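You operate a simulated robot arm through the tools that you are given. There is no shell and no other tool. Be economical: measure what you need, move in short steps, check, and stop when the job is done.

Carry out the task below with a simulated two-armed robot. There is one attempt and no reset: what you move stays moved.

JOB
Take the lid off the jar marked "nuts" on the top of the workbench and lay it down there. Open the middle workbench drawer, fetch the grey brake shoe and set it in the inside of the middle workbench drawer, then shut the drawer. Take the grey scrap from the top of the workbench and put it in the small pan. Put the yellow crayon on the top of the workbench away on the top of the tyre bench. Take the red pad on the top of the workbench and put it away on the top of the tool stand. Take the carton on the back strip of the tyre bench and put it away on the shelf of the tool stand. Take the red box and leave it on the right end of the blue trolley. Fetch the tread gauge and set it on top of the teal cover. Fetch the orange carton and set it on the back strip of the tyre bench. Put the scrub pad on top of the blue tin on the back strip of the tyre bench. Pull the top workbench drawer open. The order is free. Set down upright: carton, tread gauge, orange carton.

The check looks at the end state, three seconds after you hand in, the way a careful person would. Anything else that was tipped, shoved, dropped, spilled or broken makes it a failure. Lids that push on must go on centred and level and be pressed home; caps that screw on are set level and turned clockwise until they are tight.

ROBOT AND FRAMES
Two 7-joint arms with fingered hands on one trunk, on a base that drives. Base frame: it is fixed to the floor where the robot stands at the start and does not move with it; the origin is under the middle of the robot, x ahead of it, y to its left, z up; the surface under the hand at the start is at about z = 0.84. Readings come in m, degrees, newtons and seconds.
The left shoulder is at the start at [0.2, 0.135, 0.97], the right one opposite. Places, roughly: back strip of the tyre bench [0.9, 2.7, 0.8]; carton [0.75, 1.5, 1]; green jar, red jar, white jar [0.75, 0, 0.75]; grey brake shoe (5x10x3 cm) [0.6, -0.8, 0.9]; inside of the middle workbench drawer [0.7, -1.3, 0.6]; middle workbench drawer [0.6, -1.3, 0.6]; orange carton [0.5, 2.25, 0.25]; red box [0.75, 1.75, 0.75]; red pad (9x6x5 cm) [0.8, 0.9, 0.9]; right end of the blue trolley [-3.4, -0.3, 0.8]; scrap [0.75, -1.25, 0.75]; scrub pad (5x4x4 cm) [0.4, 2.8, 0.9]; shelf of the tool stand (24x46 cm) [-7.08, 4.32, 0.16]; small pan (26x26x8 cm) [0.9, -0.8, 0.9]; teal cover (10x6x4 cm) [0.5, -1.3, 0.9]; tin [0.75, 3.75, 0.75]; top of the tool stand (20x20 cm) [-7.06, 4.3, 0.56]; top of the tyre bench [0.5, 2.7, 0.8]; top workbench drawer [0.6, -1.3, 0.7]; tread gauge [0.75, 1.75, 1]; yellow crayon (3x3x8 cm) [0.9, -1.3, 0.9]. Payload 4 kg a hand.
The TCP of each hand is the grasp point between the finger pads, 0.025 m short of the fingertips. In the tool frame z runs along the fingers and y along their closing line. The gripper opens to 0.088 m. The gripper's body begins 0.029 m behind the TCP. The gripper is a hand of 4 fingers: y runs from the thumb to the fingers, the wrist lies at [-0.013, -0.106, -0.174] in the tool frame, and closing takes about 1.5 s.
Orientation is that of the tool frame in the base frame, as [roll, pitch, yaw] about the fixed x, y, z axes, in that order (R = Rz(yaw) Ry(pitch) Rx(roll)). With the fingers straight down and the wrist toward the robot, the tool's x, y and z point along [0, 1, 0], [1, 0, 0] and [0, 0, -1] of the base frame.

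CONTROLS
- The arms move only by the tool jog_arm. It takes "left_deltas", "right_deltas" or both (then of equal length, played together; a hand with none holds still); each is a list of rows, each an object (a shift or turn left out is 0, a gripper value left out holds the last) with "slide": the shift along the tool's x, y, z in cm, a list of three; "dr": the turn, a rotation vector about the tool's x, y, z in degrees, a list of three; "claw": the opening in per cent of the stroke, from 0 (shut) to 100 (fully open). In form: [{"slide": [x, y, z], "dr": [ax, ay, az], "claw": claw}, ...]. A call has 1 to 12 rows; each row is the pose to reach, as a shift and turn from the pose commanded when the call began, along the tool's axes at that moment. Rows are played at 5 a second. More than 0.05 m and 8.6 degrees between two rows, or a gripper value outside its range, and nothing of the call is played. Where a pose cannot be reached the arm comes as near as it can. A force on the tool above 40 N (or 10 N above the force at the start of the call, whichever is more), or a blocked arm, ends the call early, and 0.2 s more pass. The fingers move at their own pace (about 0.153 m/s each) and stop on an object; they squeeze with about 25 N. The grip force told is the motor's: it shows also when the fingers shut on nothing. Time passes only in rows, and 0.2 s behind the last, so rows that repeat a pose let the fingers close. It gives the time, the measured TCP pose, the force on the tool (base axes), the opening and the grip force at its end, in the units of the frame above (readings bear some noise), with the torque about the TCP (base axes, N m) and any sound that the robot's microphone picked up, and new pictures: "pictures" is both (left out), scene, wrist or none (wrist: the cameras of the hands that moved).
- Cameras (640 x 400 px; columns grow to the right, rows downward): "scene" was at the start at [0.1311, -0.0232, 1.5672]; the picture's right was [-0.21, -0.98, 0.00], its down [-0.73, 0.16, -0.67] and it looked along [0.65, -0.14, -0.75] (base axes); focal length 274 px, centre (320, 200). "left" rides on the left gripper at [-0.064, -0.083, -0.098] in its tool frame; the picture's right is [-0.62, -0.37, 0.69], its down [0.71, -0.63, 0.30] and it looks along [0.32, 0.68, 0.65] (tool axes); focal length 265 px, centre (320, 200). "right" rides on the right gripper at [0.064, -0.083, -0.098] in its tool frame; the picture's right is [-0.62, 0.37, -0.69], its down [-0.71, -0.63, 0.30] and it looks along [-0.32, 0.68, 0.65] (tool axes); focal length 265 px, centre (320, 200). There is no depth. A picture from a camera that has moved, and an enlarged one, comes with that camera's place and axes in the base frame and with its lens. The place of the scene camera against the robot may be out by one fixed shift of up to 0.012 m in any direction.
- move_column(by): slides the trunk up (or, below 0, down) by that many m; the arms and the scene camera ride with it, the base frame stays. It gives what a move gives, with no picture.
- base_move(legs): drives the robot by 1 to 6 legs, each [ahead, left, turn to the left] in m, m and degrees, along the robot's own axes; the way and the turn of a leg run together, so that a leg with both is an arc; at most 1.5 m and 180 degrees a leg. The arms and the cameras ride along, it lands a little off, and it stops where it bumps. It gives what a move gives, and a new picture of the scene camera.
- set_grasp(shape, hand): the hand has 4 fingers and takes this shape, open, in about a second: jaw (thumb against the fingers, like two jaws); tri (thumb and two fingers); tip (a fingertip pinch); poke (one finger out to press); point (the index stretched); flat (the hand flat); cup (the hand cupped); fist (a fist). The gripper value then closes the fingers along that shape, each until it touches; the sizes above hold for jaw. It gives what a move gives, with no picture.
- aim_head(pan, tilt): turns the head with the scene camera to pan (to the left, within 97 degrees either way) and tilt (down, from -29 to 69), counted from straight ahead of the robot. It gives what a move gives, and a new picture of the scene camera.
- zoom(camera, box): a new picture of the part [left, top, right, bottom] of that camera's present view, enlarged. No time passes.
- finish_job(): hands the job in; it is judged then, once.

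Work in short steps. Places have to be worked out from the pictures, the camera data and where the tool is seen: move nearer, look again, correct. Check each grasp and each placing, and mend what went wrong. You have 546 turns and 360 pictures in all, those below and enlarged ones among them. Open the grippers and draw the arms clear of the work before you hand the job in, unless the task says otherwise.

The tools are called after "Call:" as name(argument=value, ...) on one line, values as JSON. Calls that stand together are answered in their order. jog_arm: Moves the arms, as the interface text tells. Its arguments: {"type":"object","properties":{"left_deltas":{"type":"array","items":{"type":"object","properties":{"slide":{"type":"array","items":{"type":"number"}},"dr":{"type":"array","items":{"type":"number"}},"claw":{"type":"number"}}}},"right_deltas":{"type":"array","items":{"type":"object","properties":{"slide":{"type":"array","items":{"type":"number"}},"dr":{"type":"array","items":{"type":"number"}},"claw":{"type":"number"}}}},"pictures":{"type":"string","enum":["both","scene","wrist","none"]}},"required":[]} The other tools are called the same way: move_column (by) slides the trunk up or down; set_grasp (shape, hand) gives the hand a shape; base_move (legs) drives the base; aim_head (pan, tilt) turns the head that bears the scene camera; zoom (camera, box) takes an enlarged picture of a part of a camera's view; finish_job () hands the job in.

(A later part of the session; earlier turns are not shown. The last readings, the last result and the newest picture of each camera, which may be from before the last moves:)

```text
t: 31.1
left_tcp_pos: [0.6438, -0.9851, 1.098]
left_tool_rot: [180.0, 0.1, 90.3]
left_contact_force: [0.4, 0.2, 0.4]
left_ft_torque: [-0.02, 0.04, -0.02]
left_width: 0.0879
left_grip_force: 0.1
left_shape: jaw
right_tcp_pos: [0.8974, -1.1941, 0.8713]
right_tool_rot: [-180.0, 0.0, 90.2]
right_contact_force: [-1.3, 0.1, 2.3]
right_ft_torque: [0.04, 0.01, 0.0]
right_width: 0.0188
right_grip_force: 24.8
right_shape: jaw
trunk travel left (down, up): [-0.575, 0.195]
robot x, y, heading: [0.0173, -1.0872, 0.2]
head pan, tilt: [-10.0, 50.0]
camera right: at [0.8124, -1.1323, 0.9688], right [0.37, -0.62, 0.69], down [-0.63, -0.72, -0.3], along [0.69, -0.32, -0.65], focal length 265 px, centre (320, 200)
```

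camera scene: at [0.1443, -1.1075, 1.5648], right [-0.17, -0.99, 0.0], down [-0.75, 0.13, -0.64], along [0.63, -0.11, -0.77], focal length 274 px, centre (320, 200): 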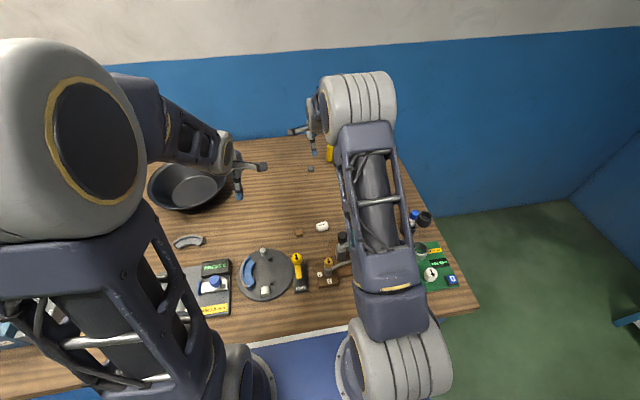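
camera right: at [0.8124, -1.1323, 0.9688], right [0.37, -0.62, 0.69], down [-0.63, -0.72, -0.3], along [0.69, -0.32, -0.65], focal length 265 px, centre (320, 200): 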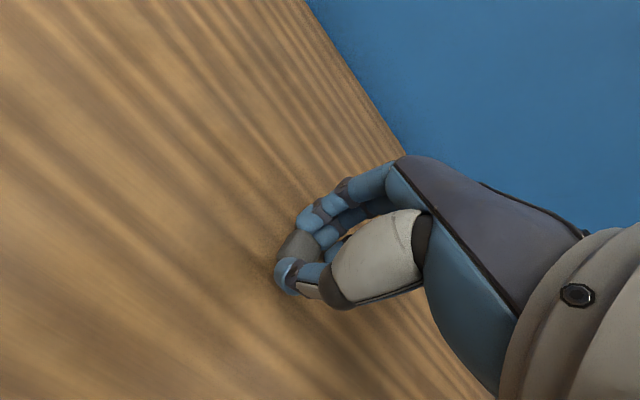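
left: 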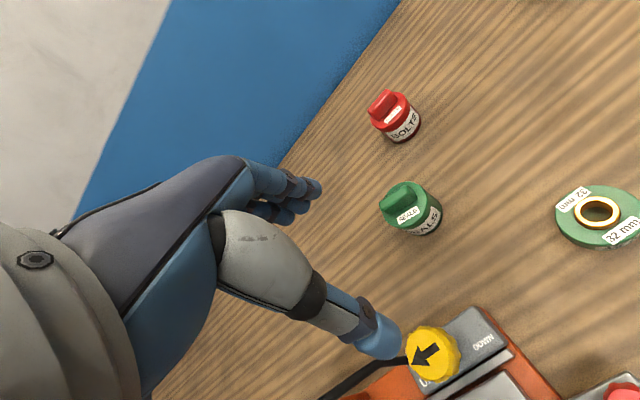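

Scrap held. Lift it, then drive left 0.4 m so the hand comes over the pan.

Call:
jog_arm(right_deltas=[{"slide": [0, 0, -4.5]}, {"slide": [0, 0, -9]}, {"slide": [0, 0, -13.5]}, {"slide": [0, 0, -17]}], pictures="none")

Call:
base_move(legs=[[0, 0.4, 0]])

Call:
jog_arm(right_deltas=[{"slide": [0, 0, 0]}], pictures="wrist")

```text
t: 32.1
left_tcp_pos: [0.6433, -0.9857, 1.0961]
left_tool_rot: [-180.0, 0.0, 90.2]
left_contact_force: [-0.5, -0.1, 0.1]
left_ft_torque: [0.0, 0.0, -0.04]
left_width: 0.0875
left_grip_force: 0.1
left_shape: jaw
right_tcp_pos: [0.8976, -1.1934, 1.0425]
right_tool_rot: [-179.9, 0.0, 90.1]
right_contact_force: [-0.2, -0.3, 0.6]
right_ft_torque: [0.0, -0.01, 0.01]
right_width: 0.0187
right_grip_force: 25.2
right_shape: jaw
trunk travel left (down, up): [-0.575, 0.195]
robot x, y, heading: [0.0137, -1.089, 0.1]
head pan, tilt: [-10.0, 50.0]
```

```text
t: 34.6
left_tcp_pos: [0.6438, -0.5767, 1.0973]
left_tool_rot: [-180.0, 0.0, 90.2]
left_contact_force: [0.1, 0.2, 0.0]
left_ft_torque: [0.02, 0.0, 0.01]
left_width: 0.0875
left_grip_force: 0.0
left_shape: jaw
right_tcp_pos: [0.897, -0.7835, 1.0438]
right_tool_rot: [-180.0, 0.0, 90.1]
right_contact_force: [0.5, -0.1, -0.4]
right_ft_torque: [0.05, -0.07, 0.0]
right_width: 0.019
right_grip_force: 25.3
right_shape: jaw
trunk travel left (down, up): [-0.575, 0.195]
robot x, y, heading: [0.0121, -0.6784, 0.4]
head pan, tilt: [-10.0, 50.0]
camera scene: at [0.1436, -0.6965, 1.5647], right [-0.17, -0.99, 0.0], down [-0.75, 0.13, -0.64], along [0.63, -0.11, -0.77], focal length 274 px, centre (320, 200)
```

scene: 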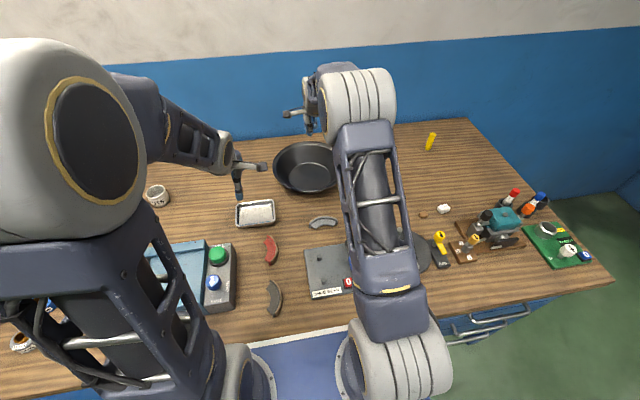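

```text
t: 35.0
left_tcp_pos: [0.6427, -0.5773, 1.0974]
left_tool_rot: [180.0, 0.0, 90.0]
left_contact_force: [0.3, -0.6, 0.2]
left_ft_torque: [-0.01, -0.02, 0.02]
left_width: 0.0877
left_grip_force: 0.1
left_shape: jaw
right_tcp_pos: [0.8955, -0.7851, 1.0436]
right_tool_rot: [180.0, -0.1, 90.2]
right_contact_force: [-0.1, 0.3, -0.4]
right_ft_torque: [0.03, -0.01, 0.0]
right_width: 0.019
right_grip_force: 25.3
right_shape: jaw
trunk travel left (down, up): [-0.575, 0.195]
robot x, y, heading: [0.0132, -0.678, 0.1]
head pan, tilt: [-10.0, 50.0]
camera right: at [0.8112, -0.7213, 1.1404], right [0.37, -0.62, 0.69], down [-0.63, -0.72, -0.3], along [0.68, -0.32, -0.65], focal length 265 px, centre (320, 200)
```

right: 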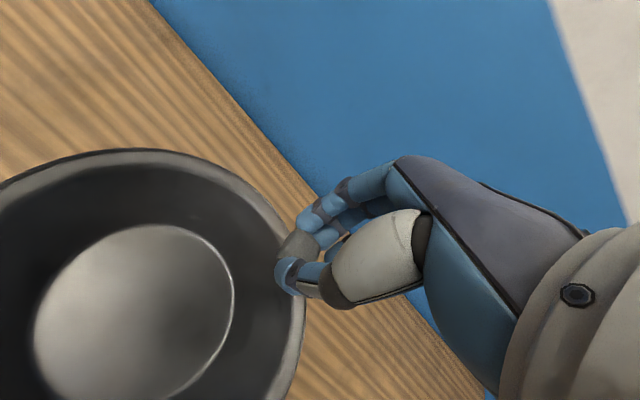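

Pan centre ≈(0.855,-0.772). I move there and lower into the pan.

Call:
jog_arm(right_deltas=[{"slide": [1.2, -4, 2]}, {"slide": [1.2, -4, 6]}, {"slide": [1.2, -4, 10]}, {"slide": [1.2, -4, 13]}, {"slide": [1.2, -4, 15]}], pictures="wrist")

```text
t: 36.2
left_tcp_pos: [0.6431, -0.5776, 1.097]
left_tool_rot: [-180.0, -0.1, 90.1]
left_contact_force: [-0.5, 0.2, -0.3]
left_ft_torque: [0.04, 0.0, 0.02]
left_width: 0.0878
left_grip_force: 0.1
left_shape: jaw
right_tcp_pos: [0.8561, -0.7714, 0.892]
right_tool_rot: [-179.9, 0.0, 90.1]
right_contact_force: [-0.5, 0.6, -0.6]
right_ft_torque: [-0.01, -0.01, 0.0]
right_width: 0.0189
right_grip_force: 25.5
right_shape: jaw
trunk travel left (down, up): [-0.575, 0.195]
robot x, y, heading: [0.0155, -0.6816, 0.1]
head pan, tilt: [-10.0, 50.0]
camera right: at [0.7711, -0.7086, 0.9904], right [0.37, -0.62, 0.69], down [-0.63, -0.72, -0.3], along [0.68, -0.32, -0.65], focal length 265 px, centre (320, 200)
```

right: 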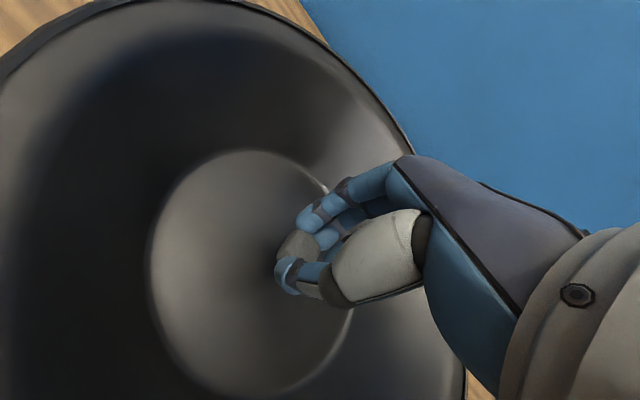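

Inside the pan over its floor. Lower 1.2 cm and release, then rise.

Call:
jog_arm(right_deltas=[{"slide": [0, 0, 0.7]}, {"slide": [0, 0, 1.1]}, {"slide": [0, 0, 1.1], "claw": 30}, {"slide": [0, 0, 1.1], "claw": 50}, {"slide": [0, 0, 1.1], "claw": 50}, {"slide": [0, 0, -3], "claw": 50}, {"slide": [0, 0, -7.5], "claw": 80}, {"slide": [0, 0, -12], "claw": 100}, {"slide": [0, 0, -16], "claw": 100}], pictures="wrist")

Call:
zoom(camera="scene", box=[200, 120, 440, 320])

```text
t: 38.2
left_tcp_pos: [0.6437, -0.5769, 1.0969]
left_tool_rot: [-180.0, 0.1, 90.2]
left_contact_force: [-0.8, 0.5, -0.9]
left_ft_torque: [0.01, 0.03, -0.03]
left_width: 0.0875
left_grip_force: 0.0
left_shape: jaw
right_tcp_pos: [0.8555, -0.7708, 1.054]
right_tool_rot: [-179.8, -0.1, 90.1]
right_contact_force: [-0.3, -0.5, -0.1]
right_ft_torque: [0.0, 0.05, -0.02]
right_width: 0.088
right_grip_force: 0.0
right_shape: jaw
trunk travel left (down, up): [-0.575, 0.195]
robot x, y, heading: [0.0171, -0.6808, 0.3]
head pan, tilt: [-10.0, 50.0]
camera right: at [0.7705, -0.7083, 1.1516], right [0.37, -0.62, 0.69], down [-0.63, -0.72, -0.3], along [0.68, -0.32, -0.65], focal length 265 px, centre (320, 200)
```

right: 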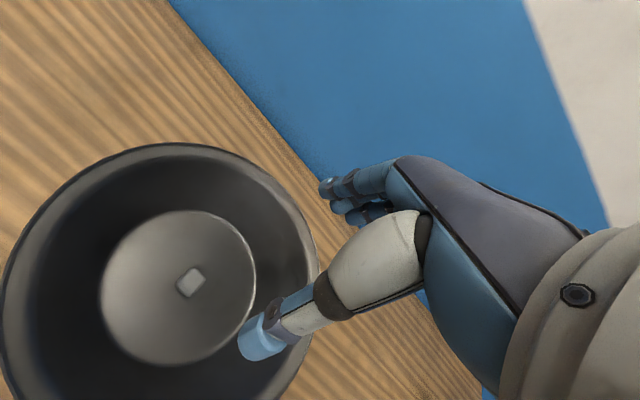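

```text
2.00 times, centred on (320, 220) of scene
camera zoom: at [0.1438, -0.6966, 1.5647], right [-0.17, -0.99, 0.0], down [-0.75, 0.13, -0.64], along [0.63, -0.11, -0.77], focal length 548 px, centre (320, 160)
```

zoom: 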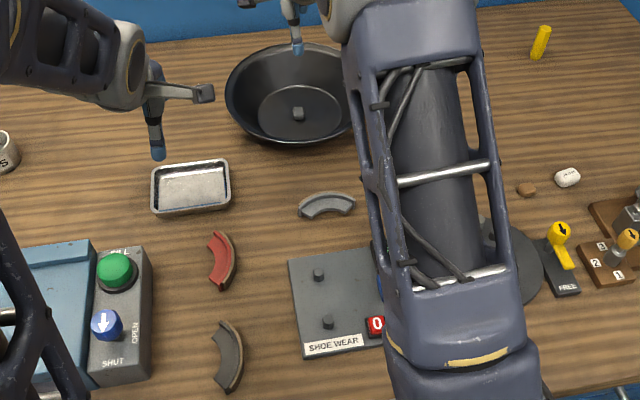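

Scrap is in the pan. Now I raise the arms clear and back away to look at the drawer fronts.

Call:
jog_arm(right_deltas=[{"slide": [0, -4, 0]}, {"slide": [0, -8, -1]}, {"slide": [-2, -12, -2]}, {"slide": [-5, -15, -4]}, {"slide": [-8, -18, -6]}, {"slide": [-11, -21, -8]}], pictures="none")

Call:
base_move(legs=[[-0.45, 0, 0], [0, -0.42, 0]])

Call:
aim_head(pan=-15, tilt=55)

```text
t: 39.6
left_tcp_pos: [0.6432, -0.5758, 1.0972]
left_tool_rot: [179.9, 0.0, 90.1]
left_contact_force: [0.0, 0.2, -0.8]
left_ft_torque: [0.02, 0.01, 0.02]
left_width: 0.0874
left_grip_force: 0.1
left_shape: jaw
right_tcp_pos: [0.6456, -0.8804, 1.1331]
right_tool_rot: [180.0, -0.1, 90.1]
right_contact_force: [-0.1, -0.1, 0.1]
right_ft_torque: [-0.01, 0.02, 0.01]
right_width: 0.088
right_grip_force: 0.1
right_shape: jaw
trunk travel left (down, up): [-0.575, 0.195]
robot x, y, heading: [0.016, -0.6788, 0.1]
head pan, tilt: [-10.0, 50.0]
```

```text
t: 44.6
left_tcp_pos: [0.1834, -1.0025, 1.0972]
left_tool_rot: [-180.0, -0.1, 89.9]
left_contact_force: [-0.4, 0.0, 0.5]
left_ft_torque: [0.02, -0.01, -0.02]
left_width: 0.0878
left_grip_force: 0.1
left_shape: jaw
right_tcp_pos: [0.1852, -1.3083, 1.1346]
right_tool_rot: [180.0, 0.0, 90.1]
right_contact_force: [-0.2, 0.3, 0.1]
right_ft_torque: [-0.02, -0.02, 0.03]
right_width: 0.0879
right_grip_force: 0.1
right_shape: jaw
trunk travel left (down, up): [-0.575, 0.195]
robot x, y, heading: [-0.446, -1.103, -0.0]
head pan, tilt: [-10.0, 50.0]
camera scene: at [-0.3166, -1.1213, 1.5648], right [-0.17, -0.98, 0.0], down [-0.75, 0.13, -0.64], along [0.63, -0.11, -0.77], focal length 274 px, centre (320, 200)
```

scene: 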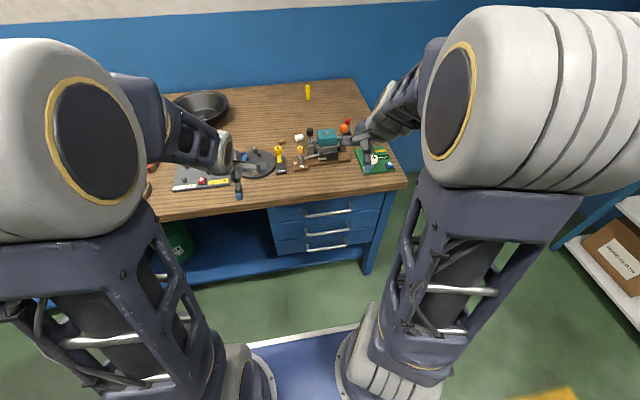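

```text
t: 45.2
left_tcp_pos: [0.1831, -1.0016, 1.0965]
left_tool_rot: [180.0, 0.0, 90.0]
left_contact_force: [0.5, 0.2, -0.3]
left_ft_torque: [0.01, -0.01, 0.0]
left_width: 0.0876
left_grip_force: 0.1
left_shape: jaw
right_tcp_pos: [0.1848, -1.3065, 1.1349]
right_tool_rot: [180.0, 0.0, 89.9]
right_contact_force: [0.5, 0.5, -0.5]
right_ft_torque: [0.0, 0.03, 0.02]
right_width: 0.0878
right_grip_force: 0.1
right_shape: jaw
trunk travel left (down, up): [-0.575, 0.195]
robot x, y, heading: [-0.447, -1.1013, 0.0]
head pan, tilt: [-15.0, 55.0]
camera scene: at [-0.3227, -1.1265, 1.5583], right [-0.26, -0.97, 0.0], down [-0.79, 0.21, -0.57], along [0.55, -0.15, -0.82], focal length 274 px, centre (320, 200)
```

scene: 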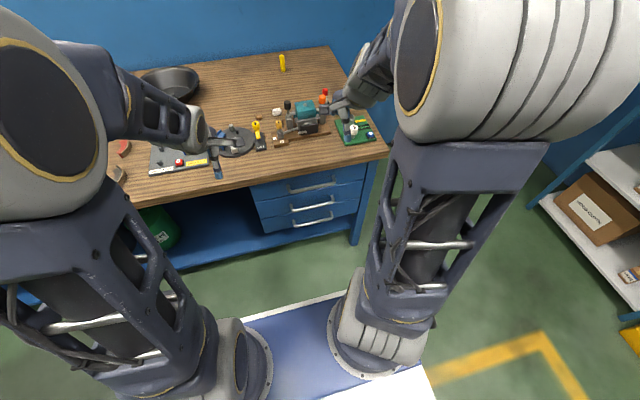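

Call:
zoom(camera="scene", box=[230, 140, 400, 250])

```text
3.64 times, centred on (315, 195) of scene
camera zoom: at [-0.3227, -1.1265, 1.5583], right [-0.26, -0.97, 0.0], down [-0.79, 0.21, -0.57], along [0.55, -0.15, -0.82], focal length 996 px, centre (338, 218)
```

zoom: 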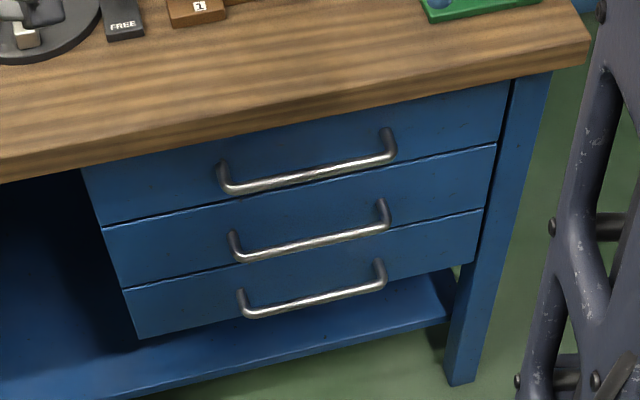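

Bench edge at x≈0.26; drawer handles ≈0.29 below it. I back off a bit, lower the trunk and re-aim the head for a flatter view.

Call:
base_move(legs=[[-0.2, 0, 0]])

Call:
move_column(by=-0.3)

Call:
aim_head(pan=-8, tilt=35)

```text
t: 46.9
left_tcp_pos: [-0.0208, -1.0003, 1.0961]
left_tool_rot: [179.9, 0.0, 90.2]
left_contact_force: [0.5, -0.1, 0.4]
left_ft_torque: [0.0, -0.01, 0.02]
left_width: 0.0876
left_grip_force: 0.1
left_shape: jaw
right_tcp_pos: [-0.0175, -1.3067, 1.1347]
right_tool_rot: [-180.0, 0.1, 90.2]
right_contact_force: [0.5, -0.9, -0.3]
right_ft_torque: [-0.01, 0.0, 0.0]
right_width: 0.0879
right_grip_force: 0.0
right_shape: jaw
trunk travel left (down, up): [-0.575, 0.195]
robot x, y, heading: [-0.6483, -1.1019, 0.2]
head pan, tilt: [-15.0, 55.0]
camera scene: at [-0.5265, -1.1266, 1.5582], right [-0.26, -0.97, 0.0], down [-0.79, 0.21, -0.57], along [0.55, -0.15, -0.82], focal length 274 px, centre (320, 200)
```

scene: 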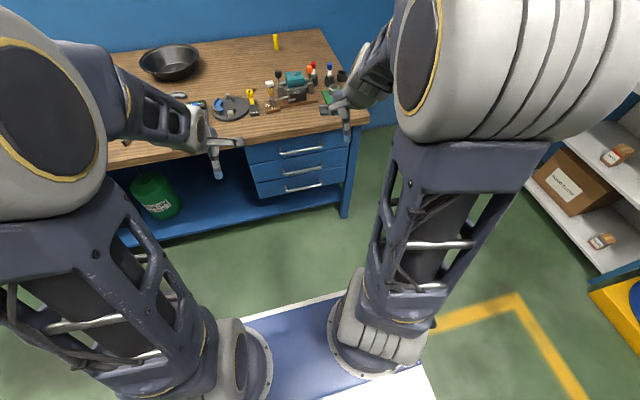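

```text
t: 49.9
left_tcp_pos: [-0.0214, -0.9997, 0.797]
left_tool_rot: [180.0, 0.0, 90.2]
left_contact_force: [1.3, 0.3, 0.6]
left_ft_torque: [0.02, 0.02, 0.02]
left_width: 0.0876
left_grip_force: 0.0
left_shape: jaw
right_tcp_pos: [-0.017, -1.3058, 0.8333]
right_tool_rot: [180.0, 0.0, 90.2]
right_contact_force: [0.3, -0.1, -0.6]
right_ft_torque: [0.02, 0.0, -0.02]
right_width: 0.0881
right_grip_force: 0.0
right_shape: jaw
trunk travel left (down, up): [-0.275, 0.495]
robot x, y, heading: [-0.6511, -1.1031, 0.3]
head pan, tilt: [-15.0, 55.0]
```

```text
t: 50.7
left_tcp_pos: [-0.0216, -1.0014, 0.7962]
left_tool_rot: [-180.0, 0.0, 90.2]
left_contact_force: [-0.3, 0.5, 0.0]
left_ft_torque: [0.01, 0.0, 0.0]
left_width: 0.0876
left_grip_force: 0.0
left_shape: jaw
right_tcp_pos: [-0.0171, -1.3065, 0.8329]
right_tool_rot: [-180.0, 0.0, 90.2]
right_contact_force: [0.8, 0.4, -0.7]
right_ft_torque: [-0.01, -0.03, -0.03]
right_width: 0.0877
right_grip_force: 0.0
right_shape: jaw
trunk travel left (down, up): [-0.275, 0.495]
robot x, y, heading: [-0.6472, -1.1017, 0.2]
head pan, tilt: [-8.0, 35.0]
camera scene: at [-0.5089, -1.1201, 1.2864], right [-0.14, -0.99, 0.0], down [-0.57, 0.08, -0.82], along [0.81, -0.11, -0.57], focal length 274 px, centre (320, 200)
```

scene: 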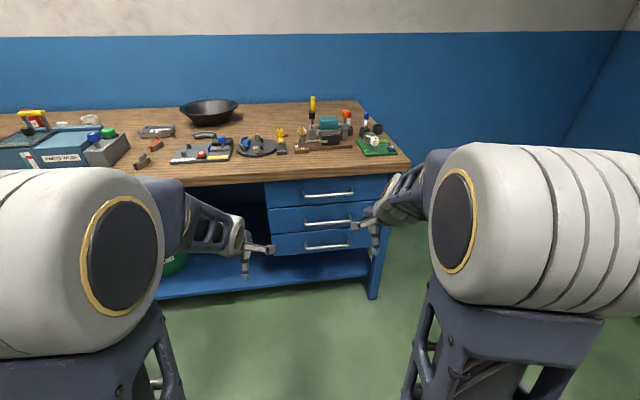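

Two-view triangulation: middle handle ≈(0.28,-1.257,0.627), top ≈0.745. I rotate the right hand to point forward (fingers closing vertically) and lower it in front of the middle handle.

Call:
jog_arm(right_deltas=[{"slide": [0.5, 0, 2], "dr": [-8, 0, 0]}, {"slide": [1, 0, 4], "dr": [-16, 0, 0]}, {"slide": [1.5, 0, 6], "dr": [-24, 0, 0]}, {"slide": [2, 0, 8], "dr": [-32, 0, 0]}, {"slide": [2.5, 0, 10], "dr": [-40, 0, 0]}, {"slide": [3, 0, 12], "dr": [-48, 0, 0]}, {"slide": [3.5, 0, 14], "dr": [-56, 0, 0]}, {"slide": [4, 0, 16], "dr": [-64, 0, 0]}, {"slide": [4.5, 0, 18], "dr": [-72, 0, 0]}, {"slide": [4.8, 0, 19.5], "dr": [-80, 0, 0]}, {"slide": [4.8, 0, 20.5], "dr": [-88, 0, 0]}], pictures="both")

```text
t: 53.1
left_tcp_pos: [-0.0208, -0.9999, 0.7984]
left_tool_rot: [-180.0, 0.0, 90.2]
left_contact_force: [0.2, -0.2, -0.5]
left_ft_torque: [-0.02, -0.02, -0.04]
left_width: 0.0877
left_grip_force: 0.0
left_shape: jaw
right_tcp_pos: [0.1519, -1.3486, 0.6924]
right_tool_rot: [93.0, -1.0, 93.8]
right_contact_force: [-0.6, 0.4, -0.6]
right_ft_torque: [-0.02, 0.03, -0.03]
right_width: 0.0879
right_grip_force: 0.0
right_shape: jaw
right hand out of reach, approached as far as the arm can: row 1, 2, 3, 4, 5, 6, 7, 8, 9, 10, 11
trunk travel left (down, up): [-0.275, 0.495]
robot x, y, heading: [-0.6456, -1.1007, 0.1]
head pan, tilt: [-8.0, 35.0]
camera scene: at [-0.5092, -1.1201, 1.2866], right [-0.14, -0.99, 0.0], down [-0.57, 0.08, -0.82], along [0.81, -0.11, -0.57], focal length 274 px, centre (320, 200)
camera right: at [0.044, -1.2915, 0.6139], right [-0.63, -0.67, 0.39], down [0.32, -0.68, -0.66], along [0.71, -0.29, 0.64], focal length 265 px, centre (320, 200)
```

scene: 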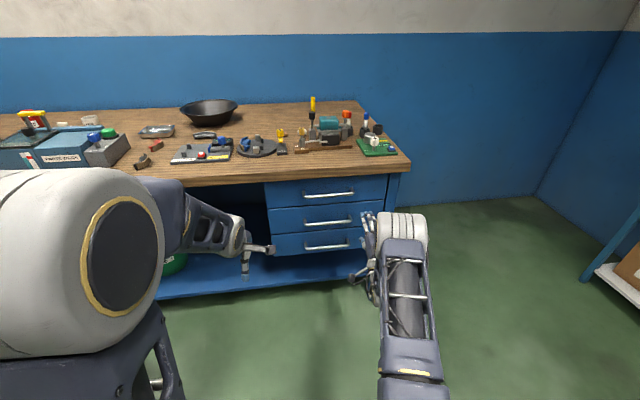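
right: 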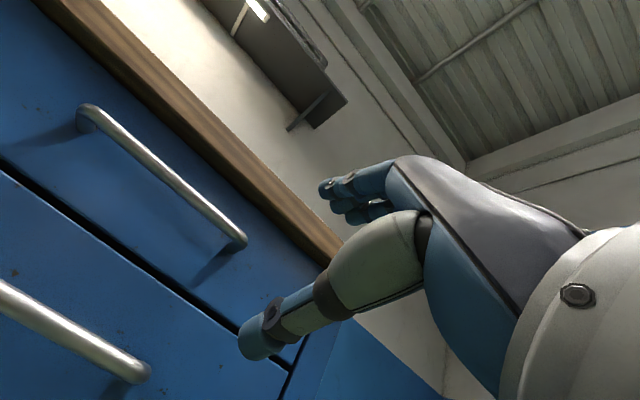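

The hand reached forward-pointing at (0.152,-1.349,0.692). I'll use column and base to align with the middle handle: column -0.065, base left 0.09.

Call:
move_column(by=-0.065)

Call:
base_move(legs=[[0, 0.09, 0]])

Call:
jog_arm(right_deltas=[{"slide": [0, 0, 0]}], pictures="wrist")

```text
t: 54.1
left_tcp_pos: [-0.0212, -0.9996, 0.733]
left_tool_rot: [-180.0, 0.0, 90.2]
left_contact_force: [0.5, 0.3, -0.5]
left_ft_torque: [0.0, -0.02, 0.01]
left_width: 0.0878
left_grip_force: 0.1
left_shape: jaw
right_tcp_pos: [0.1529, -1.3486, 0.6275]
right_tool_rot: [93.0, -1.0, 93.7]
right_contact_force: [0.1, 0.5, -1.7]
right_ft_torque: [-0.02, -0.01, -0.02]
right_width: 0.0878
right_grip_force: 0.0
right_shape: jaw
trunk travel left (down, up): [-0.21, 0.56]
robot x, y, heading: [-0.6472, -1.0998, 0.0]
head pan, tilt: [-8.0, 35.0]
```

```text
t: 55.2
left_tcp_pos: [-0.0205, -0.9086, 0.7319]
left_tool_rot: [179.9, -0.1, 90.4]
left_contact_force: [-0.2, -1.1, -0.2]
left_ft_torque: [-0.02, -0.04, 0.01]
left_width: 0.0878
left_grip_force: 0.1
left_shape: jaw
right_tcp_pos: [0.1518, -1.257, 0.6265]
right_tool_rot: [93.1, -1.0, 93.9]
right_contact_force: [-0.1, -0.4, -0.4]
right_ft_torque: [0.01, -0.04, 0.0]
right_width: 0.0879
right_grip_force: 0.1
right_shape: jaw
trunk travel left (down, up): [-0.21, 0.56]
robot x, y, heading: [-0.6509, -1.0137, 0.2]
head pan, tilt: [-8.0, 35.0]
camera scene: at [-0.5092, -1.0294, 1.2215], right [-0.13, -0.99, 0.0], down [-0.57, 0.08, -0.82], along [0.81, -0.11, -0.57], focal length 274 px, centre (320, 200)
```

scene: 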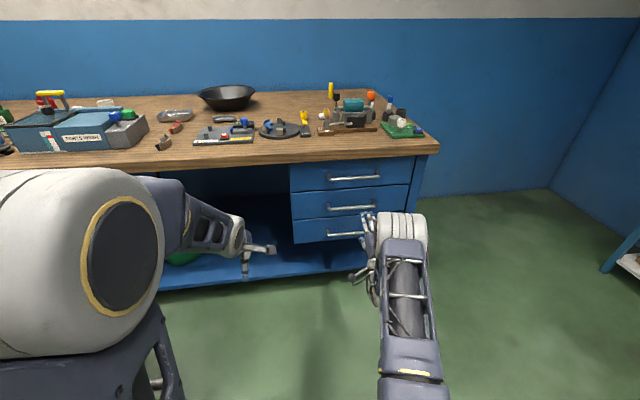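

```text
t: 55.6
left_tcp_pos: [-0.0231, -0.9085, 0.7323]
left_tool_rot: [179.9, 0.0, 90.3]
left_contact_force: [0.1, 0.4, 0.9]
left_ft_torque: [0.0, 0.03, 0.0]
left_width: 0.0876
left_grip_force: 0.0
left_shape: jaw
right_tcp_pos: [0.1512, -1.2569, 0.6267]
right_tool_rot: [93.0, -1.0, 94.0]
right_contact_force: [-0.1, -0.4, 0.3]
right_ft_torque: [0.0, 0.0, -0.04]
right_width: 0.0879
right_grip_force: 0.2
right_shape: jaw
trunk travel left (down, up): [-0.21, 0.56]
robot x, y, heading: [-0.6514, -1.0097, 0.1]
head pan, tilt: [-8.0, 35.0]
camera right: at [0.0439, -1.2001, 0.549], right [-0.63, -0.67, 0.39], down [0.32, -0.68, -0.66], along [0.71, -0.29, 0.64], focal length 265 px, centre (320, 200)
```

right: 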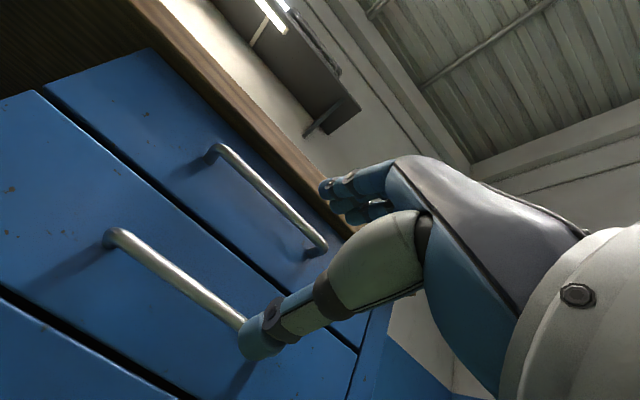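

Wrist camera indicates the middle handle at z≈0.60. I lower the column 2.6 cm and drive forward 0.1.

Call:
move_column(by=-0.026)

Call:
base_move(legs=[[0.09, 0, 0]])

Call:
jog_arm(right_deltas=[{"slide": [0, 0, 0]}], pictures="wrist")

Call:
zoom(camera="scene", box=[270, 130, 430, 270])

```text
t: 56.3
left_tcp_pos: [-0.0212, -0.9088, 0.7053]
left_tool_rot: [-179.9, 0.0, 90.3]
left_contact_force: [0.2, -0.5, -0.3]
left_ft_torque: [0.0, 0.01, 0.01]
left_width: 0.0873
left_grip_force: 0.0
left_shape: jaw
right_tcp_pos: [0.1529, -1.2586, 0.6008]
right_tool_rot: [93.1, -1.0, 93.8]
right_contact_force: [-0.8, 0.7, 0.2]
right_ft_torque: [0.03, 0.0, 0.01]
right_width: 0.0881
right_grip_force: 0.1
right_shape: jaw
trunk travel left (down, up): [-0.184, 0.586]
robot x, y, heading: [-0.6509, -1.0091, 0.3]
head pan, tilt: [-8.0, 35.0]
```

```text
t: 57.5
left_tcp_pos: [0.0692, -0.9085, 0.7068]
left_tool_rot: [180.0, 0.0, 90.2]
left_contact_force: [0.5, 0.7, -0.3]
left_ft_torque: [0.0, -0.02, 0.0]
left_width: 0.0877
left_grip_force: 0.1
left_shape: jaw
right_tcp_pos: [0.2439, -1.2567, 0.6011]
right_tool_rot: [93.2, -1.1, 93.8]
right_contact_force: [-0.8, -0.1, 0.7]
right_ft_torque: [-0.02, -0.01, 0.02]
right_width: 0.0882
right_grip_force: 0.1
right_shape: jaw
trunk travel left (down, up): [-0.184, 0.586]
robot x, y, heading: [-0.5632, -1.0089, 0.1]
head pan, tilt: [-8.0, 35.0]
camera scene: at [-0.4184, -1.0292, 1.1955], right [-0.14, -0.99, 0.0], down [-0.57, 0.08, -0.82], along [0.81, -0.11, -0.57], focal length 274 px, centre (320, 200)
```

scene: 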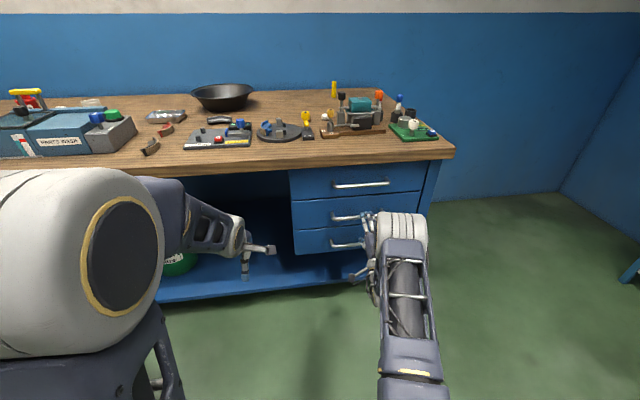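

```text
t: 57.9
left_tcp_pos: [0.0703, -0.9094, 0.7054]
left_tool_rot: [180.0, 0.0, 90.2]
left_contact_force: [-0.5, -0.7, -0.3]
left_ft_torque: [0.01, -0.01, -0.02]
left_width: 0.0875
left_grip_force: 0.0
left_shape: jaw
right_tcp_pos: [0.2424, -1.257, 0.6004]
right_tool_rot: [93.0, -1.0, 93.9]
right_contact_force: [0.7, -0.5, -0.3]
right_ft_torque: [0.03, 0.04, -0.03]
right_width: 0.0878
right_grip_force: 0.1
right_shape: jaw
trunk travel left (down, up): [-0.184, 0.586]
robot x, y, heading: [-0.557, -1.0121, 0.3]
head pan, tilt: [-8.0, 35.0]
camera right: at [0.1346, -1.2002, 0.523], right [-0.63, -0.67, 0.39], down [0.32, -0.68, -0.66], along [0.71, -0.29, 0.64], focal length 265 px, centre (320, 200)
```

right: 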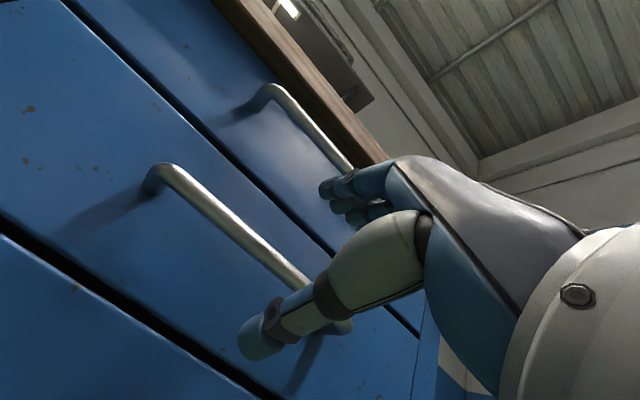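

```text
2.86 times, centred on (350, 200) of scene
camera zoom: at [-0.4184, -1.0292, 1.1955], right [-0.14, -0.99, 0.0], down [-0.57, 0.08, -0.82], along [0.81, -0.11, -0.57], focal length 782 px, centre (234, 200)
```

zoom: 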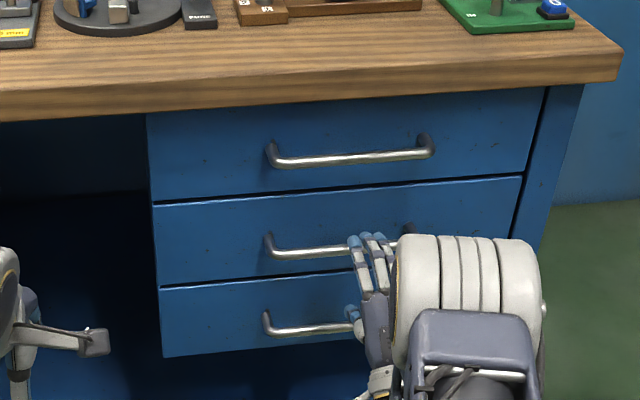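

Handle triangulated at x≈0.295, z≈0.597. I advance 4.3 cm along the fingers.

Call:
jog_arm(right_deltas=[{"slide": [0, 0, 1.5]}, {"slide": [0, 0, 3]}, {"slide": [0, 0, 4.3]}], pictures="wrist")

Call:
zoom(camera="scene", box=[310, 180, 420, 260])

```text
t: 58.6
left_tcp_pos: [0.0685, -0.9092, 0.7058]
left_tool_rot: [-180.0, 0.0, 90.2]
left_contact_force: [-1.5, -0.3, -0.7]
left_ft_torque: [0.01, 0.01, 0.02]
left_width: 0.0876
left_grip_force: 0.0
left_shape: jaw
right_tcp_pos: [0.2852, -1.2547, 0.5978]
right_tool_rot: [93.2, -1.1, 94.1]
right_contact_force: [-0.2, -1.1, 0.6]
right_ft_torque: [0.0, 0.01, 0.01]
right_width: 0.0878
right_grip_force: 0.0
right_shape: jaw
trunk travel left (down, up): [-0.184, 0.586]
robot x, y, heading: [-0.5593, -1.0112, 0.3]
head pan, tilt: [-8.0, 35.0]
camera right: at [0.177, -1.1978, 0.5199], right [-0.63, -0.67, 0.39], down [0.32, -0.68, -0.66], along [0.71, -0.29, 0.64], focal length 265 px, centre (320, 200)
```

right: 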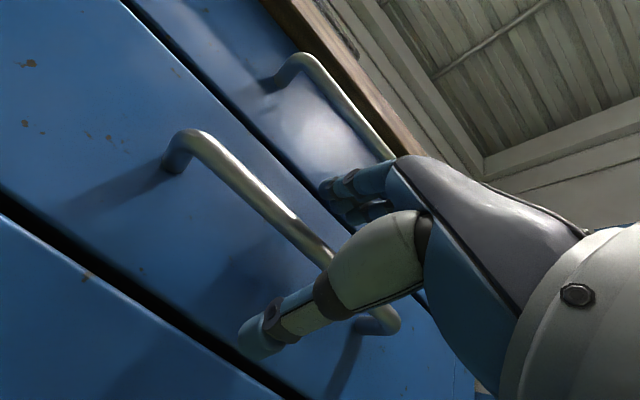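

```text
5.00 times, centred on (365, 220) of scene
camera zoom: at [-0.4184, -1.0292, 1.1955], right [-0.14, -0.99, 0.0], down [-0.57, 0.08, -0.82], along [0.81, -0.11, -0.57], focal length 1369 px, centre (95, 100)
```

zoom: 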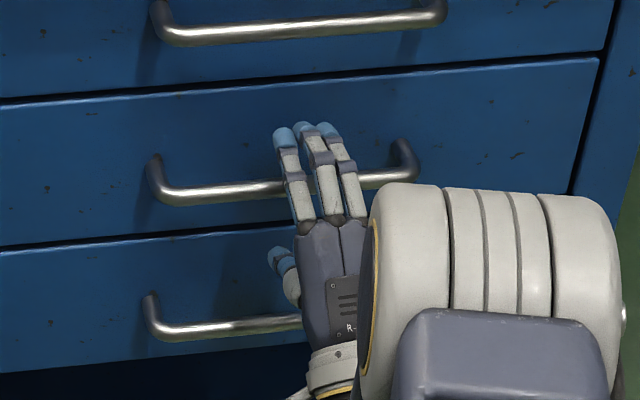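

The handle lies between thumb and fingers. I close the hand.

Call:
jog_arm(right_deltas=[{"slide": [0, 0, 0.5], "claw": 50}, {"slide": [0, 0, 0.5], "claw": 0}, {"slide": [0, 0, 0.5], "claw": 0}, {"slide": [0, 0, 0.5], "claw": 0}, {"slide": [0, 0, 0.5], "claw": 0}, {"slide": [0, 0, 0.5], "claw": 0}, {"slide": [0, 0, 0.5], "claw": 0}], pictures="wrist")

```text
t: 60.2
left_tcp_pos: [0.0687, -0.9096, 0.7066]
left_tool_rot: [180.0, 0.1, 90.2]
left_contact_force: [-0.2, 0.1, -0.4]
left_ft_torque: [0.0, 0.01, -0.01]
left_width: 0.0878
left_grip_force: 0.0
left_shape: jaw
right_tcp_pos: [0.2907, -1.2542, 0.5969]
right_tool_rot: [93.0, -1.0, 94.1]
right_contact_force: [0.1, 0.3, -2.9]
right_ft_torque: [-0.06, 0.04, -0.02]
right_width: 0.0072
right_grip_force: 25.5
right_shape: jaw
trunk travel left (down, up): [-0.184, 0.586]
robot x, y, heading: [-0.5582, -1.0126, 0.1]
head pan, tilt: [-8.0, 35.0]
camera right: at [0.1817, -1.1977, 0.5193], right [-0.63, -0.67, 0.39], down [0.32, -0.68, -0.66], along [0.71, -0.29, 0.64], focal length 265 px, centre (320, 200)
```

right: 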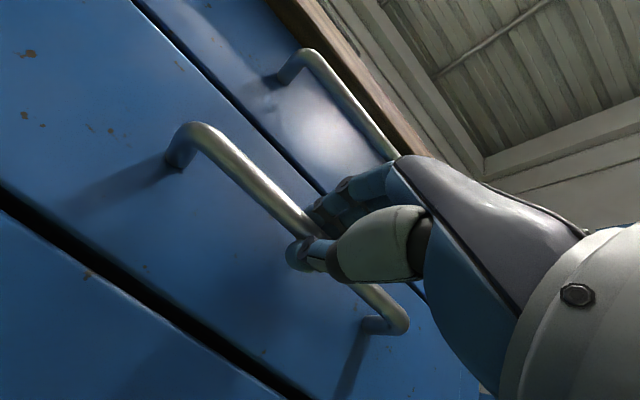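

Gripped. I pull by driving the base straight back 0.28 m.

Call:
base_move(legs=[[-0.28, 0, 0]])

```text
t: 62.2
left_tcp_pos: [-0.2114, -0.9105, 0.7051]
left_tool_rot: [180.0, 0.0, 90.1]
left_contact_force: [0.9, 0.0, 0.0]
left_ft_torque: [0.0, -0.01, 0.04]
left_width: 0.0876
left_grip_force: 0.0
left_shape: jaw
right_tcp_pos: [0.009, -1.256, 0.5975]
right_tool_rot: [93.1, -1.1, 94.0]
right_contact_force: [0.2, 3.3, -3.5]
right_ft_torque: [-0.12, 0.07, 0.06]
right_width: 0.0072
right_grip_force: 25.0
right_shape: jaw
trunk travel left (down, up): [-0.184, 0.586]
robot x, y, heading: [-0.8378, -1.0112, -0.1]
head pan, tilt: [-8.0, 35.0]
camera scene: at [-0.6993, -1.0302, 1.1955], right [-0.14, -0.99, 0.0], down [-0.57, 0.08, -0.82], along [0.81, -0.11, -0.57], focal length 274 px, centre (320, 200)
```

scene: 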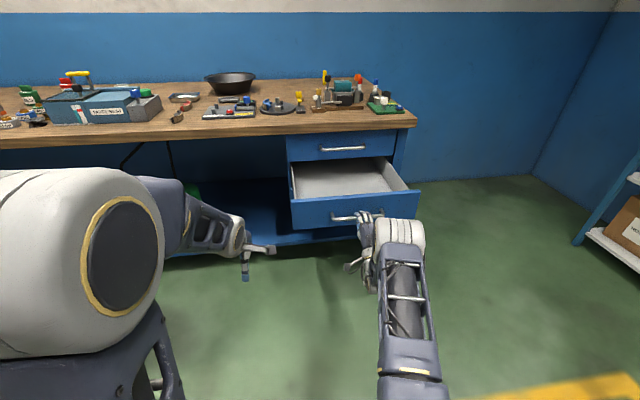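

Drawer is open. I open the hand and drive back 0.12 m to clear the handle.

Call:
jog_arm(right_deltas=[{"claw": 50}, {"claw": 100}, {"claw": 100}, {"claw": 100}, {"claw": 100}], pictures="none")

Call:
base_move(legs=[[-0.15, 0, 0]])

```text
t: 63.4
left_tcp_pos: [-0.212, -0.912, 0.7065]
left_tool_rot: [-180.0, 0.0, 90.3]
left_contact_force: [0.3, -0.3, 0.0]
left_ft_torque: [-0.01, 0.0, 0.02]
left_width: 0.0875
left_grip_force: 0.2
left_shape: jaw
right_tcp_pos: [0.0088, -1.255, 0.5966]
right_tool_rot: [93.2, -1.1, 94.1]
right_contact_force: [0.3, 0.7, 0.4]
right_ft_torque: [0.0, 0.03, 0.0]
right_width: 0.0878
right_grip_force: 0.1
right_shape: jaw
trunk travel left (down, up): [-0.184, 0.586]
robot x, y, heading: [-0.8415, -1.0128, 0.5]
head pan, tilt: [-8.0, 35.0]
```

```text
t: 64.8
left_tcp_pos: [-0.3606, -0.9108, 0.7059]
left_tool_rot: [-180.0, 0.0, 90.2]
left_contact_force: [0.1, -0.3, 0.6]
left_ft_torque: [0.0, 0.01, 0.01]
left_width: 0.0877
left_grip_force: 0.0
left_shape: jaw
right_tcp_pos: [-0.1404, -1.2561, 0.5971]
right_tool_rot: [93.2, -1.1, 94.0]
right_contact_force: [0.6, -0.1, -0.5]
right_ft_torque: [-0.01, 0.01, 0.03]
right_width: 0.0881
right_grip_force: 0.1
right_shape: jaw
trunk travel left (down, up): [-0.184, 0.586]
robot x, y, heading: [-0.9901, -1.0119, 0.2]
head pan, tilt: [-8.0, 35.0]
camera scene: at [-0.8484, -1.0307, 1.1955], right [-0.14, -0.99, 0.0], down [-0.57, 0.08, -0.82], along [0.81, -0.11, -0.57], focal length 274 px, centre (320, 200)
```

scene: 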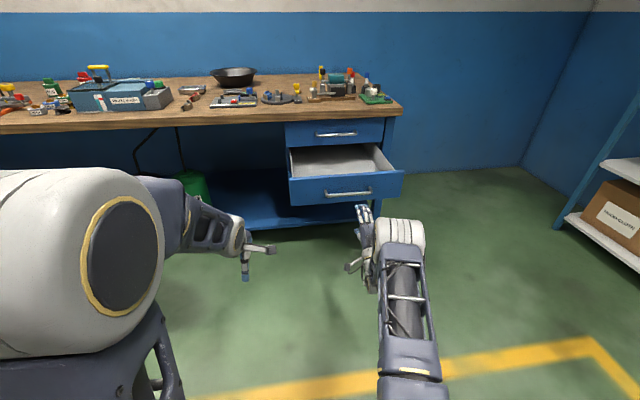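

Raise the trunk back and turn the right hand to point down again.

Call:
move_column(by=0.391)

Call:
jog_arm(right_deltas=[{"slide": [0, 1.3, -2], "dr": [8, 0, 0]}, {"slide": [0, 2.6, -4], "dr": [16, 0, 0]}, {"slide": [0, 4, -6], "dr": [24, 0, 0]}, {"slide": [0, 5.3, -8], "dr": [32, 0, 0]}, {"slide": [0, 6.6, -10], "dr": [40, 0, 0]}, {"slide": [0, 8, -12], "dr": [48, 0, 0]}, {"slide": [0, 9.2, -14], "dr": [56, 0, 0]}, {"slide": [0, 10.5, -16], "dr": [64, 0, 0]}, {"slide": [0, 11.8, -18], "dr": [72, 0, 0]}, {"slide": [0, 13, -19], "dr": [80, 0, 0]}, {"slide": [0, 14, -20], "dr": [87, 0, 0]}], pictures="none")

```text
t: 68.5
left_tcp_pos: [-0.3601, -0.9107, 1.097]
left_tool_rot: [-180.0, 0.1, 90.1]
left_contact_force: [0.1, -0.6, -0.5]
left_ft_torque: [-0.01, 0.02, 0.04]
left_width: 0.0873
left_grip_force: 0.2
left_shape: jaw
right_tcp_pos: [-0.14, -1.2562, 0.9881]
right_tool_rot: [93.1, -1.1, 94.0]
right_contact_force: [0.3, -0.5, -0.6]
right_ft_torque: [-0.01, 0.02, 0.01]
right_width: 0.088
right_grip_force: 0.0
right_shape: jaw
trunk travel left (down, up): [-0.575, 0.195]
robot x, y, heading: [-0.9881, -1.0125, 0.0]
head pan, tilt: [-8.0, 35.0]
```

```text
t: 70.9
left_tcp_pos: [-0.3613, -0.9096, 1.0965]
left_tool_rot: [180.0, 0.0, 90.2]
left_contact_force: [-0.5, -0.5, -0.5]
left_ft_torque: [0.01, -0.02, 0.01]
left_width: 0.0874
left_grip_force: 0.0
left_shape: jaw
right_tcp_pos: [-0.3317, -1.2719, 1.1403]
right_tool_rot: [-180.0, -1.0, 94.1]
right_contact_force: [0.1, 0.2, 0.0]
right_ft_torque: [0.02, -0.02, -0.02]
right_width: 0.0877
right_grip_force: 0.0
right_shape: jaw
trunk travel left (down, up): [-0.575, 0.195]
robot x, y, heading: [-0.9889, -1.012, 0.2]
head pan, tilt: [-8.0, 35.0]
```

Drive to (-0.05,-0.55) to fetch the brake shoe.

Call:
base_move(legs=[[0, 0.46, 0], [0.94, 0, 0]])

Call:
aim_head(pan=-20, tilt=55)

```text
t: 78.1
left_tcp_pos: [0.5706, -0.4316, 1.0968]
left_tool_rot: [180.0, 0.0, 91.7]
left_contact_force: [0.2, 0.2, 0.0]
left_ft_torque: [0.0, -0.01, 0.01]
left_width: 0.0877
left_grip_force: 0.1
left_shape: jaw
right_tcp_pos: [0.6089, -0.7928, 1.139]
right_tool_rot: [-179.9, -1.0, 95.4]
right_contact_force: [0.4, 0.4, -0.8]
right_ft_torque: [0.0, 0.0, 0.02]
right_width: 0.0879
right_grip_force: 0.1
right_shape: jaw
trunk travel left (down, up): [-0.575, 0.195]
robot x, y, heading: [-0.0563, -0.5477, 1.5]
head pan, tilt: [-8.0, 35.0]
camera scene: at [0.0859, -0.5636, 1.5865], right [-0.11, -0.99, 0.0], down [-0.57, 0.06, -0.82], along [0.81, -0.09, -0.57], focal length 274 px, centre (320, 200)
```

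scene: 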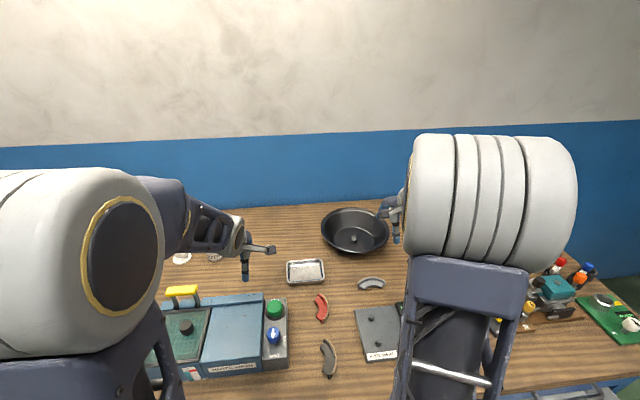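

```text
t: 79.0
left_tcp_pos: [0.5696, -0.4326, 1.0967]
left_tool_rot: [-180.0, -0.1, 91.6]
left_contact_force: [-0.7, 0.1, 0.5]
left_ft_torque: [-0.01, 0.01, 0.01]
left_width: 0.0878
left_grip_force: 0.0
left_shape: jaw
right_tcp_pos: [0.6095, -0.7928, 1.14]
right_tool_rot: [-179.9, -1.1, 95.4]
right_contact_force: [-1.1, -0.5, 0.2]
right_ft_torque: [0.0, 0.01, 0.03]
right_width: 0.0878
right_grip_force: 0.0
right_shape: jaw
trunk travel left (down, up): [-0.575, 0.195]
robot x, y, heading: [-0.0525, -0.5482, 1.4]
head pan, tilt: [-20.0, 55.0]
camera scene: at [0.0669, -0.5766, 1.5583], right [-0.31, -0.95, 0.0], down [-0.78, 0.26, -0.57], along [0.55, -0.18, -0.82], focal length 274 px, centre (320, 200)
```

scene: 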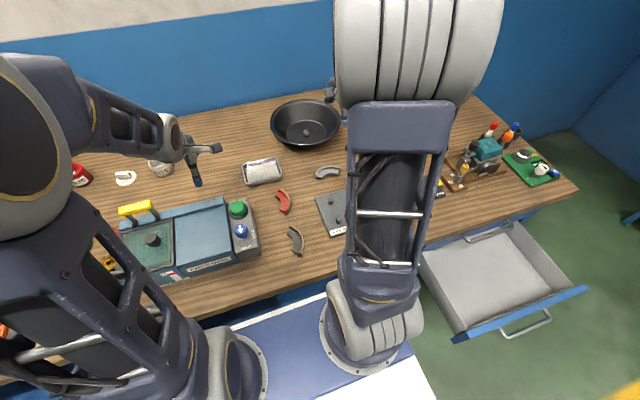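

Shoe estimated at (0.63,-0.79). Lower the right hand to z≈0.98 and look with the wrist camera.

Call:
jog_arm(right_deltas=[{"slide": [0.5, 0.5, 4], "dr": [0, 0, 2]}, {"slide": [0.5, 1, 8], "dr": [0, 0, 4]}, {"slide": [0.5, 2, 12], "dr": [0, 0, 5]}, {"slide": [0.5, 2, 16], "dr": [0, 0, 5]}], pictures="wrist")

```text
t: 80.0
left_tcp_pos: [0.5698, -0.4301, 1.0972]
left_tool_rot: [180.0, 0.1, 91.5]
left_contact_force: [0.1, 1.0, 0.2]
left_ft_torque: [-0.01, 0.0, 0.01]
left_width: 0.0876
left_grip_force: 0.0
left_shape: jaw
right_tcp_pos: [0.625, -0.7827, 0.9809]
right_tool_rot: [-179.7, -1.0, 90.4]
right_contact_force: [1.7, 0.4, 0.0]
right_ft_torque: [0.01, 0.02, 0.02]
right_width: 0.0877
right_grip_force: 0.1
right_shape: jaw
trunk travel left (down, up): [-0.575, 0.195]
robot x, y, heading: [-0.057, -0.5471, 1.4]
head pan, tilt: [-20.0, 55.0]
camera right: at [0.5411, -0.7221, 1.0792], right [0.38, -0.63, 0.68], down [-0.63, -0.71, -0.31], along [0.68, -0.31, -0.66], focal length 265 px, centre (320, 200)
```

right: 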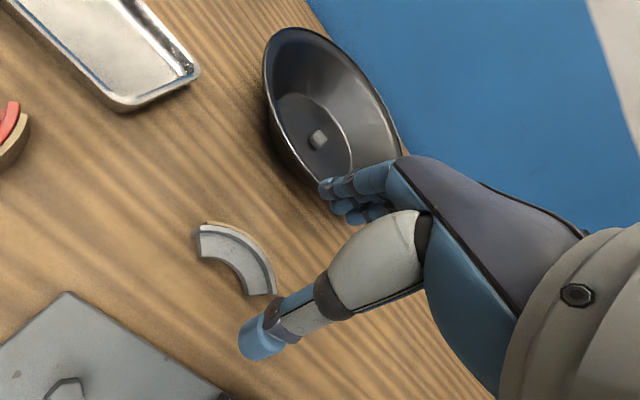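

Shoe's apex band centre ≈(0.650,-0.785). I go there with the claw at 70 % and descend to z≈0.93 first.

Call:
jog_arm(right_deltas=[{"slide": [-0.2, 1.2, 2], "claw": 70}, {"slide": [-0.2, 2.4, 5], "claw": 70}], pictures="wrist")

```text
t: 80.6
left_tcp_pos: [0.57, -0.4316, 1.0966]
left_tool_rot: [-180.0, 0.1, 91.6]
left_contact_force: [-0.5, 0.0, 0.7]
left_ft_torque: [-0.01, -0.01, 0.0]
left_width: 0.0876
left_grip_force: 0.0
left_shape: jaw
right_tcp_pos: [0.6521, -0.7844, 0.931]
right_tool_rot: [-179.9, -1.1, 90.5]
right_contact_force: [-0.3, -0.8, 0.3]
right_ft_torque: [-0.01, -0.01, -0.01]
right_width: 0.0616
right_grip_force: 0.1
right_shape: jaw
trunk travel left (down, up): [-0.575, 0.195]
robot x, y, heading: [-0.0587, -0.5487, 1.4]
head pan, tilt: [-20.0, 55.0]
camera right: at [0.5668, -0.7234, 1.0297], right [0.38, -0.63, 0.68], down [-0.62, -0.71, -0.32], along [0.68, -0.31, -0.66], focal length 265 px, centre (320, 200)
```

right: 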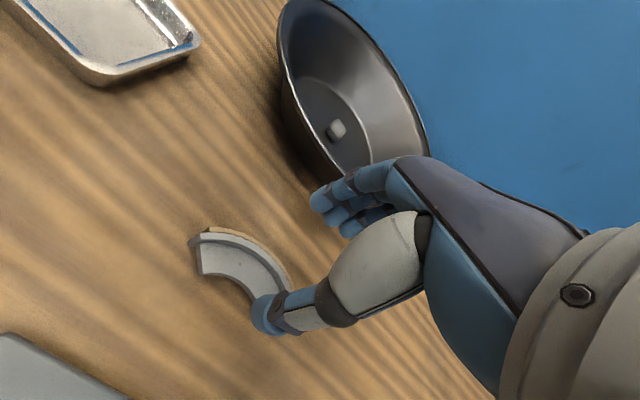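

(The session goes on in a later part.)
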